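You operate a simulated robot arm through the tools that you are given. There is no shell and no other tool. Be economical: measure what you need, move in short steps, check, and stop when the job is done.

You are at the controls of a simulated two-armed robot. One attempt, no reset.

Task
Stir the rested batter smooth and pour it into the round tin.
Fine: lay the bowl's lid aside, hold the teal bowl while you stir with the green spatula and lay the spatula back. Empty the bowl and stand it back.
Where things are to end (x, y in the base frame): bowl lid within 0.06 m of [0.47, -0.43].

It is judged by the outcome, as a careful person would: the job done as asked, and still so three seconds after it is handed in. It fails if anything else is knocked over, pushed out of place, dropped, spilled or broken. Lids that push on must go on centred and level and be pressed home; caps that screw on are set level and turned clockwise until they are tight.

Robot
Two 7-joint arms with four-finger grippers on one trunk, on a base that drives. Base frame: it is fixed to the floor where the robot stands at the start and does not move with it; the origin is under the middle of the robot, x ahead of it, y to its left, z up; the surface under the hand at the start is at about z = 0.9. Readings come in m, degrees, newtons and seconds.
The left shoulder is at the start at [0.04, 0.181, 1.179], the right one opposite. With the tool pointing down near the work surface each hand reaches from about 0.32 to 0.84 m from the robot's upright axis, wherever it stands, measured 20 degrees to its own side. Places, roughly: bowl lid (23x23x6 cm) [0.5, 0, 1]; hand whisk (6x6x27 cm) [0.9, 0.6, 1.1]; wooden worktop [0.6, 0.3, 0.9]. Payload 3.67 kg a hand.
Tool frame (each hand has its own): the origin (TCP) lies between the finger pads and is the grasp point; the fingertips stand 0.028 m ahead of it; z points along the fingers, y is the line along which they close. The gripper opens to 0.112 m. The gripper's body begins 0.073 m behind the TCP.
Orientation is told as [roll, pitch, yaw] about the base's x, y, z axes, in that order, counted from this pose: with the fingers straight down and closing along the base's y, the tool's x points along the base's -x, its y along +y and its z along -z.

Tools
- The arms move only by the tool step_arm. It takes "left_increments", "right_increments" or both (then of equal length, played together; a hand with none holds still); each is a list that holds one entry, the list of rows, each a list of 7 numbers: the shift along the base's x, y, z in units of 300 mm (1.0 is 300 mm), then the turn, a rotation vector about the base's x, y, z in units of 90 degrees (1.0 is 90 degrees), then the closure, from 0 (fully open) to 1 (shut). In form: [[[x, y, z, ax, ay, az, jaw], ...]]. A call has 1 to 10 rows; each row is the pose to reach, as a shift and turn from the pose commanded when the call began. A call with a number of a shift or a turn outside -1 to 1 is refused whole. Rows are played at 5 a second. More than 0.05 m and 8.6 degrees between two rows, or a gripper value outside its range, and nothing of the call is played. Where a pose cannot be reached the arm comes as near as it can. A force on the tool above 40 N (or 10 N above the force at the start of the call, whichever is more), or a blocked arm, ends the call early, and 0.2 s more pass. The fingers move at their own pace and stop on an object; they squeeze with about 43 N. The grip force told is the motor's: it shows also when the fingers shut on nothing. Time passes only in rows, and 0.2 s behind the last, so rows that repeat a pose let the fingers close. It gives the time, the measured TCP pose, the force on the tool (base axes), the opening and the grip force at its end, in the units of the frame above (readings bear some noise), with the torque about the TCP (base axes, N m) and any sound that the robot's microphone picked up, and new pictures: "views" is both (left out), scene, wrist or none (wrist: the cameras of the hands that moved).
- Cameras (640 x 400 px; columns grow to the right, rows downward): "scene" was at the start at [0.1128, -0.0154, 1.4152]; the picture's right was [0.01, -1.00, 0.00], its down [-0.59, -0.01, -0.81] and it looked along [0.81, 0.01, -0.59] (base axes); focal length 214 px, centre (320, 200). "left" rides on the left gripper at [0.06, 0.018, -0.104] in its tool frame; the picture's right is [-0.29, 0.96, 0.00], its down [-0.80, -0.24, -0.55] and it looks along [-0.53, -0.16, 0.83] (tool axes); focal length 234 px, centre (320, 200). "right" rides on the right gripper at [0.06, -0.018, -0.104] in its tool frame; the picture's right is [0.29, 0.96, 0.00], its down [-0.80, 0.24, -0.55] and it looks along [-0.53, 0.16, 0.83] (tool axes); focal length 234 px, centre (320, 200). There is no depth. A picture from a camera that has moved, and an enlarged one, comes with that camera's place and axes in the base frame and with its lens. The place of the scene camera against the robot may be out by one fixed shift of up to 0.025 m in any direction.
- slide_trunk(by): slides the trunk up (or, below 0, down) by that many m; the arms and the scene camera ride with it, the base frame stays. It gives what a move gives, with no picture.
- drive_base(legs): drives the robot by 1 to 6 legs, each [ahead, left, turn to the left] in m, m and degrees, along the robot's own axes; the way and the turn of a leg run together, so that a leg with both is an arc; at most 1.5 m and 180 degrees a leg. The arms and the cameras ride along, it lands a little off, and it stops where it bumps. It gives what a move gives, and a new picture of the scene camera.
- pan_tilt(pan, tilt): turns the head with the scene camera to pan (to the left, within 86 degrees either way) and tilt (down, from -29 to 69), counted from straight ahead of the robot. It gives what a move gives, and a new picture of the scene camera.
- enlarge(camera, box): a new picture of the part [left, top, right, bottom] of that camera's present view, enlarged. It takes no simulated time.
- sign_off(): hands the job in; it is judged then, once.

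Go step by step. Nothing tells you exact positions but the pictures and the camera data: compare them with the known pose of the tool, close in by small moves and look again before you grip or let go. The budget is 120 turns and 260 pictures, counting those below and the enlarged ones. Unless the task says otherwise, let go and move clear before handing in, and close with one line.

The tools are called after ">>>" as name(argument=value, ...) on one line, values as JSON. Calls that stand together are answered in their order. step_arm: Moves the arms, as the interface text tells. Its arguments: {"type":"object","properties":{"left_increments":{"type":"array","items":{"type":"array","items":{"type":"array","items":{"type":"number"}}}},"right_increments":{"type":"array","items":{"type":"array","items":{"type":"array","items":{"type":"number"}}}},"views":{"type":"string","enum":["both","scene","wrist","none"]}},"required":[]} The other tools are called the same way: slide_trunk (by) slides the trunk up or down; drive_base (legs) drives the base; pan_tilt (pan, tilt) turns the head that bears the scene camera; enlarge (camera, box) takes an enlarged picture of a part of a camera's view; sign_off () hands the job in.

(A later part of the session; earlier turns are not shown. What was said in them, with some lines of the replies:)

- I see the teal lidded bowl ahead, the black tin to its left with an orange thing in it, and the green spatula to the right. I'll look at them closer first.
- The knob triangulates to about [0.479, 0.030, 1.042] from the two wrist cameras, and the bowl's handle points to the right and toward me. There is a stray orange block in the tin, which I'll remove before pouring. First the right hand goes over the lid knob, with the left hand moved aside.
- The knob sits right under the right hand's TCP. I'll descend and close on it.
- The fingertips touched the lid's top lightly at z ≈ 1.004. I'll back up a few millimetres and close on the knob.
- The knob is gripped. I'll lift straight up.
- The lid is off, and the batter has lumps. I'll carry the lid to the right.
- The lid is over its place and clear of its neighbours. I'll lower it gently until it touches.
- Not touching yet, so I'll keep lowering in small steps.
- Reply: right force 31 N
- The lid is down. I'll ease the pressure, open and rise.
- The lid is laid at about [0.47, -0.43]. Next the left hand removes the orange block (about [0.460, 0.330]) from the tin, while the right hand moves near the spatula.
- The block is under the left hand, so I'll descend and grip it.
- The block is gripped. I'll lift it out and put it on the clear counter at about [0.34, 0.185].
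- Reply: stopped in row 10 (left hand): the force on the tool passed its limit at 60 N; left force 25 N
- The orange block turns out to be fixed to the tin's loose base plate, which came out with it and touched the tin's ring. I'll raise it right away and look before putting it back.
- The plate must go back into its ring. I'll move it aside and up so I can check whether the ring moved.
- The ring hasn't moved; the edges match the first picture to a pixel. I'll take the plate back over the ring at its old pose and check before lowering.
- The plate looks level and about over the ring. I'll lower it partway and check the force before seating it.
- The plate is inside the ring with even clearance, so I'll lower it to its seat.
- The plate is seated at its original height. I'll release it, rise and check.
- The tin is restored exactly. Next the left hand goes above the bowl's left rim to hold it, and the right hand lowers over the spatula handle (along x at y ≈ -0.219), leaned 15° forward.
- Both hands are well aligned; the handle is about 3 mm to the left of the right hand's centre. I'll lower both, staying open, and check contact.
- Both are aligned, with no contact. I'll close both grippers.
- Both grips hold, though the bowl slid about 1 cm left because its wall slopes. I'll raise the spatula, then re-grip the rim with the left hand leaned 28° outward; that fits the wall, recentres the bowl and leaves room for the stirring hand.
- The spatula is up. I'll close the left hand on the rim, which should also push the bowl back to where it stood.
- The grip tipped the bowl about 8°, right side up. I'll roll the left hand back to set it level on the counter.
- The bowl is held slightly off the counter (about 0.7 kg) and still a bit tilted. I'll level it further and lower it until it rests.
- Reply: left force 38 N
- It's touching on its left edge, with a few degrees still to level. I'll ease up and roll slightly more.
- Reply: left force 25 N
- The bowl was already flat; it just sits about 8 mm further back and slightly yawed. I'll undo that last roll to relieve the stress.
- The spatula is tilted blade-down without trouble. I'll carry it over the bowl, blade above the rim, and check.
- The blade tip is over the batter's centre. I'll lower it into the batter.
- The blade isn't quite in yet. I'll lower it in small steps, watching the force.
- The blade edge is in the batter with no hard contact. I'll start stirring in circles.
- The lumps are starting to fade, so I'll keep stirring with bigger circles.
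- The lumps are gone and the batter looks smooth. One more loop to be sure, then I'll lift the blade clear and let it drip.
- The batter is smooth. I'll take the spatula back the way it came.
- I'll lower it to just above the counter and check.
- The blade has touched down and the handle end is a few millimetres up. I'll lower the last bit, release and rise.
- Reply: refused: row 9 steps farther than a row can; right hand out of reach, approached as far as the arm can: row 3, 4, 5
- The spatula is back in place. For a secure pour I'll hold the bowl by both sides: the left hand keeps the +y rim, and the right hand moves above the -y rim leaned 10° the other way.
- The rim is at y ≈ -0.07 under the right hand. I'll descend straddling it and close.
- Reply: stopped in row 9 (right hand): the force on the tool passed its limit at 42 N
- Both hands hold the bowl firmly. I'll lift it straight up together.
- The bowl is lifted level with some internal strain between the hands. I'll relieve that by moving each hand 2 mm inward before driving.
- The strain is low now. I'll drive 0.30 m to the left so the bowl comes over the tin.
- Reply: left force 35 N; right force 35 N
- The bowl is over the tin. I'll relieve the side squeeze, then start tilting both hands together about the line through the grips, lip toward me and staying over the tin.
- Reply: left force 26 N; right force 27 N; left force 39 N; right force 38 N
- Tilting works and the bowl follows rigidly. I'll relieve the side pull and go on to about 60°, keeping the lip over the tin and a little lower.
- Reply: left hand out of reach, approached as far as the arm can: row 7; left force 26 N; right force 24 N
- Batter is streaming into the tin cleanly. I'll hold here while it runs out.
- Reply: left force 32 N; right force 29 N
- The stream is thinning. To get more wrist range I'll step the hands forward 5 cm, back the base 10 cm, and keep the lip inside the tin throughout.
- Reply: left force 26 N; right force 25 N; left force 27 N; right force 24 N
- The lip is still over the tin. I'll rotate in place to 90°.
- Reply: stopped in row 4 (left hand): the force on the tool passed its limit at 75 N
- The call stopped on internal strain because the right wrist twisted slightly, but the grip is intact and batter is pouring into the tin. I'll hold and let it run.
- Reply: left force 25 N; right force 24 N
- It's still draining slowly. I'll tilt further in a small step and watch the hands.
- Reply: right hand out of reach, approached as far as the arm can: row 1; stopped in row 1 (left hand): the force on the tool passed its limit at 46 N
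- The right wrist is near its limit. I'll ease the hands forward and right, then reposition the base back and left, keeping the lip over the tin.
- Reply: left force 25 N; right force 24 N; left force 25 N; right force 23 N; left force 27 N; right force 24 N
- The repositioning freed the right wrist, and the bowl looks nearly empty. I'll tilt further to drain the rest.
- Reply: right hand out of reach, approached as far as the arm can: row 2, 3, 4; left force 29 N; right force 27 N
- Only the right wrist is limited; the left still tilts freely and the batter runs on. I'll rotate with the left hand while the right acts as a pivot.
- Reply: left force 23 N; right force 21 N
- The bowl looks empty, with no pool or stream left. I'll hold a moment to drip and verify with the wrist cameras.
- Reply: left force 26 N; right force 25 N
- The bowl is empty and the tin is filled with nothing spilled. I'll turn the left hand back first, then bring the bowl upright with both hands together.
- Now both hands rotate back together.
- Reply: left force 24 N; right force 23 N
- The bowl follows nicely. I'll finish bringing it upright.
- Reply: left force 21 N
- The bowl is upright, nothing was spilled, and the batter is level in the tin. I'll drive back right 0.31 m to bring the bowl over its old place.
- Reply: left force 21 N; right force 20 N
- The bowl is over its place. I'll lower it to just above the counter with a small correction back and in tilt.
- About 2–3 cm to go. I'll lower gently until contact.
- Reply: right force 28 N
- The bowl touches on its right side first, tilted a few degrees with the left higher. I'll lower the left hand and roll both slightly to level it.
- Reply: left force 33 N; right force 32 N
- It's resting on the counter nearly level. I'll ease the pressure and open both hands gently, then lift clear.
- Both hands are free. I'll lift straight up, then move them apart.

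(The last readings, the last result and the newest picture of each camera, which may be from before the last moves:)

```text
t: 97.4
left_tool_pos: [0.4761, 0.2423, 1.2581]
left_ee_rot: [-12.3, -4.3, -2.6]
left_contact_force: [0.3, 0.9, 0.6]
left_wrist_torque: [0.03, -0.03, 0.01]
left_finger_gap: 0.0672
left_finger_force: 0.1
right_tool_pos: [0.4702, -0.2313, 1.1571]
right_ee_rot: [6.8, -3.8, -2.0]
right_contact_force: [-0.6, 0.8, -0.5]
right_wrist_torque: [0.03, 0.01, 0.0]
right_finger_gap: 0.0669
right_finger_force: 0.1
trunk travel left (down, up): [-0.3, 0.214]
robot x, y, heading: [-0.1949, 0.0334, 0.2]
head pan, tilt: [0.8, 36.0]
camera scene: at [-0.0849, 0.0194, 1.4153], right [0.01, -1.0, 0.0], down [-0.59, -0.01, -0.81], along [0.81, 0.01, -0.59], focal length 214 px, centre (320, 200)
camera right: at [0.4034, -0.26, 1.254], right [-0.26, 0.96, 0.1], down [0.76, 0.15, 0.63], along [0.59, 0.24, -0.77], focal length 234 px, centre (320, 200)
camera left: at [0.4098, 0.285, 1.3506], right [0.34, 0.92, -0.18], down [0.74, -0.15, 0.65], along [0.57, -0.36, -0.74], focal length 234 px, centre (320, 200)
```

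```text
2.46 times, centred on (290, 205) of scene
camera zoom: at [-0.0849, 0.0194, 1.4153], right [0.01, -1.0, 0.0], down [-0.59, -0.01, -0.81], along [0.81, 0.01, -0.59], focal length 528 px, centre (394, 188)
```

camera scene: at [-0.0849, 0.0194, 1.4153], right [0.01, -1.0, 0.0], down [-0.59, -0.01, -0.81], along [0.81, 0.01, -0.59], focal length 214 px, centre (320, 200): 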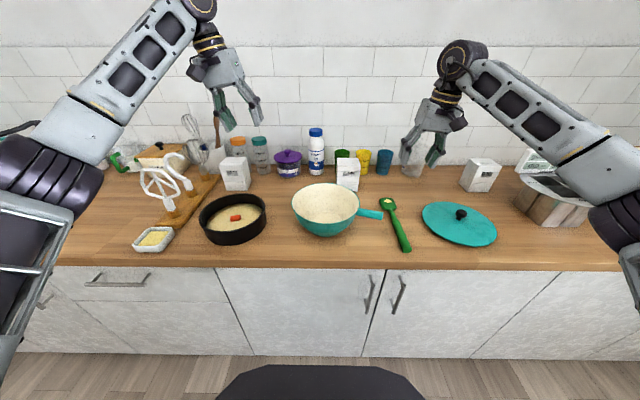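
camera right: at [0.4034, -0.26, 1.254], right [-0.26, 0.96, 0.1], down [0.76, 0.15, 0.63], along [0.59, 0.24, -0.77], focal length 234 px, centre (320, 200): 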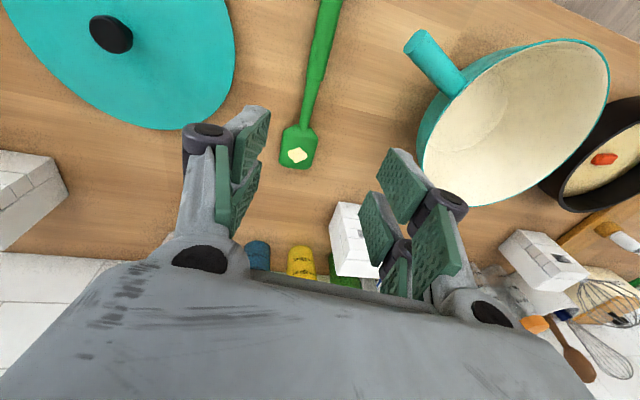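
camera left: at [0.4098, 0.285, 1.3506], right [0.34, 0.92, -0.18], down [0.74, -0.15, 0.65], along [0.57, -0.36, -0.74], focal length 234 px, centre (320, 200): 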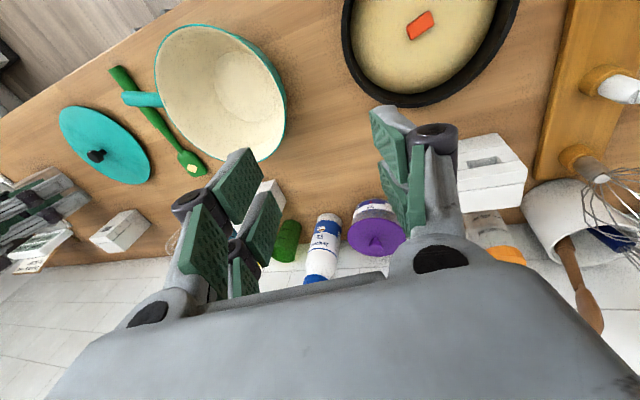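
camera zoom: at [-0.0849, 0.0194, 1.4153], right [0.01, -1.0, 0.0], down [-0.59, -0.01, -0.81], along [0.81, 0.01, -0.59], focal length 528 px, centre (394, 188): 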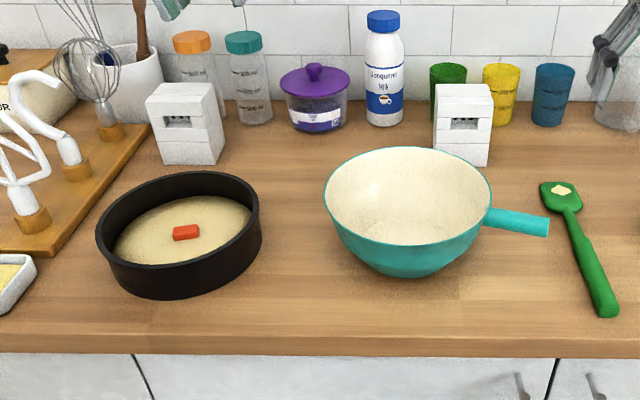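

Everything is in place: lid at about [0.471, -0.432], spatula back, bowl empty and level, batter in the tin. One close look at the bowl before handing in.

>>> enlarge(camera="scene", box=[270, 160, 410, 260])

>>> enlarge(camera="right", box=[380, 10, 640, 220])

```text
4.00 times, centred on (340, 210) of scene
camera zoom: at [-0.0849, 0.0194, 1.4153], right [0.01, -1.0, 0.0], down [-0.59, -0.01, -0.81], along [0.81, 0.01, -0.59], focal length 858 px, centre (240, 160)
```

zoom: 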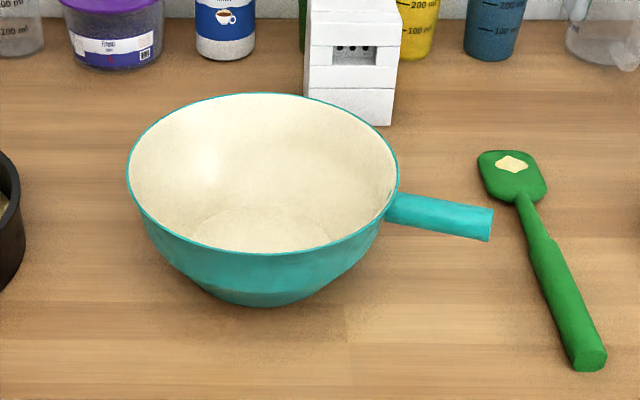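

```text
1.90 times, centred on (510, 115) of right
camera zoom: at [0.4034, -0.26, 1.254], right [-0.26, 0.96, 0.1], down [0.76, 0.15, 0.63], along [0.59, 0.24, -0.77], focal length 446 px, centre (-42, 362)
```

zoom: 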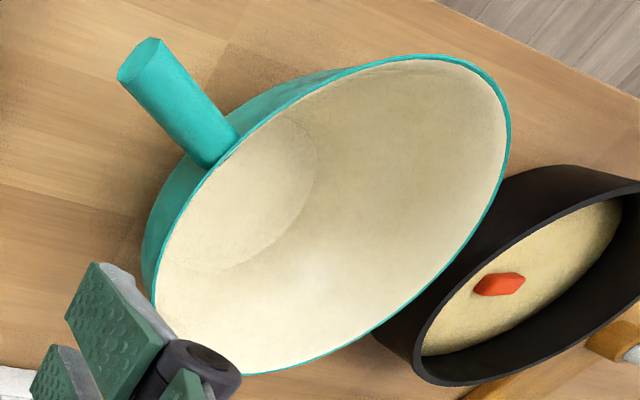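

The bowl stands flat and clean, the tin holds the batter, and both hands are clear. I'm handing in.

>>> sign_off()

```text
The job is handed in.
```

The batter is stirred smooth and poured into the round tin, with nothing spilled. The lid is laid aside at about [0.47, -0.43], the spatula is back where it lay, and the empty bowl stands about 1 cm from its old place with its handle turned about 10°. Thinking the orange block in the tin was a stray object, I lifted it out; it turned out to be fixed to the tin's loose base, so I set the base back in place before pouring.
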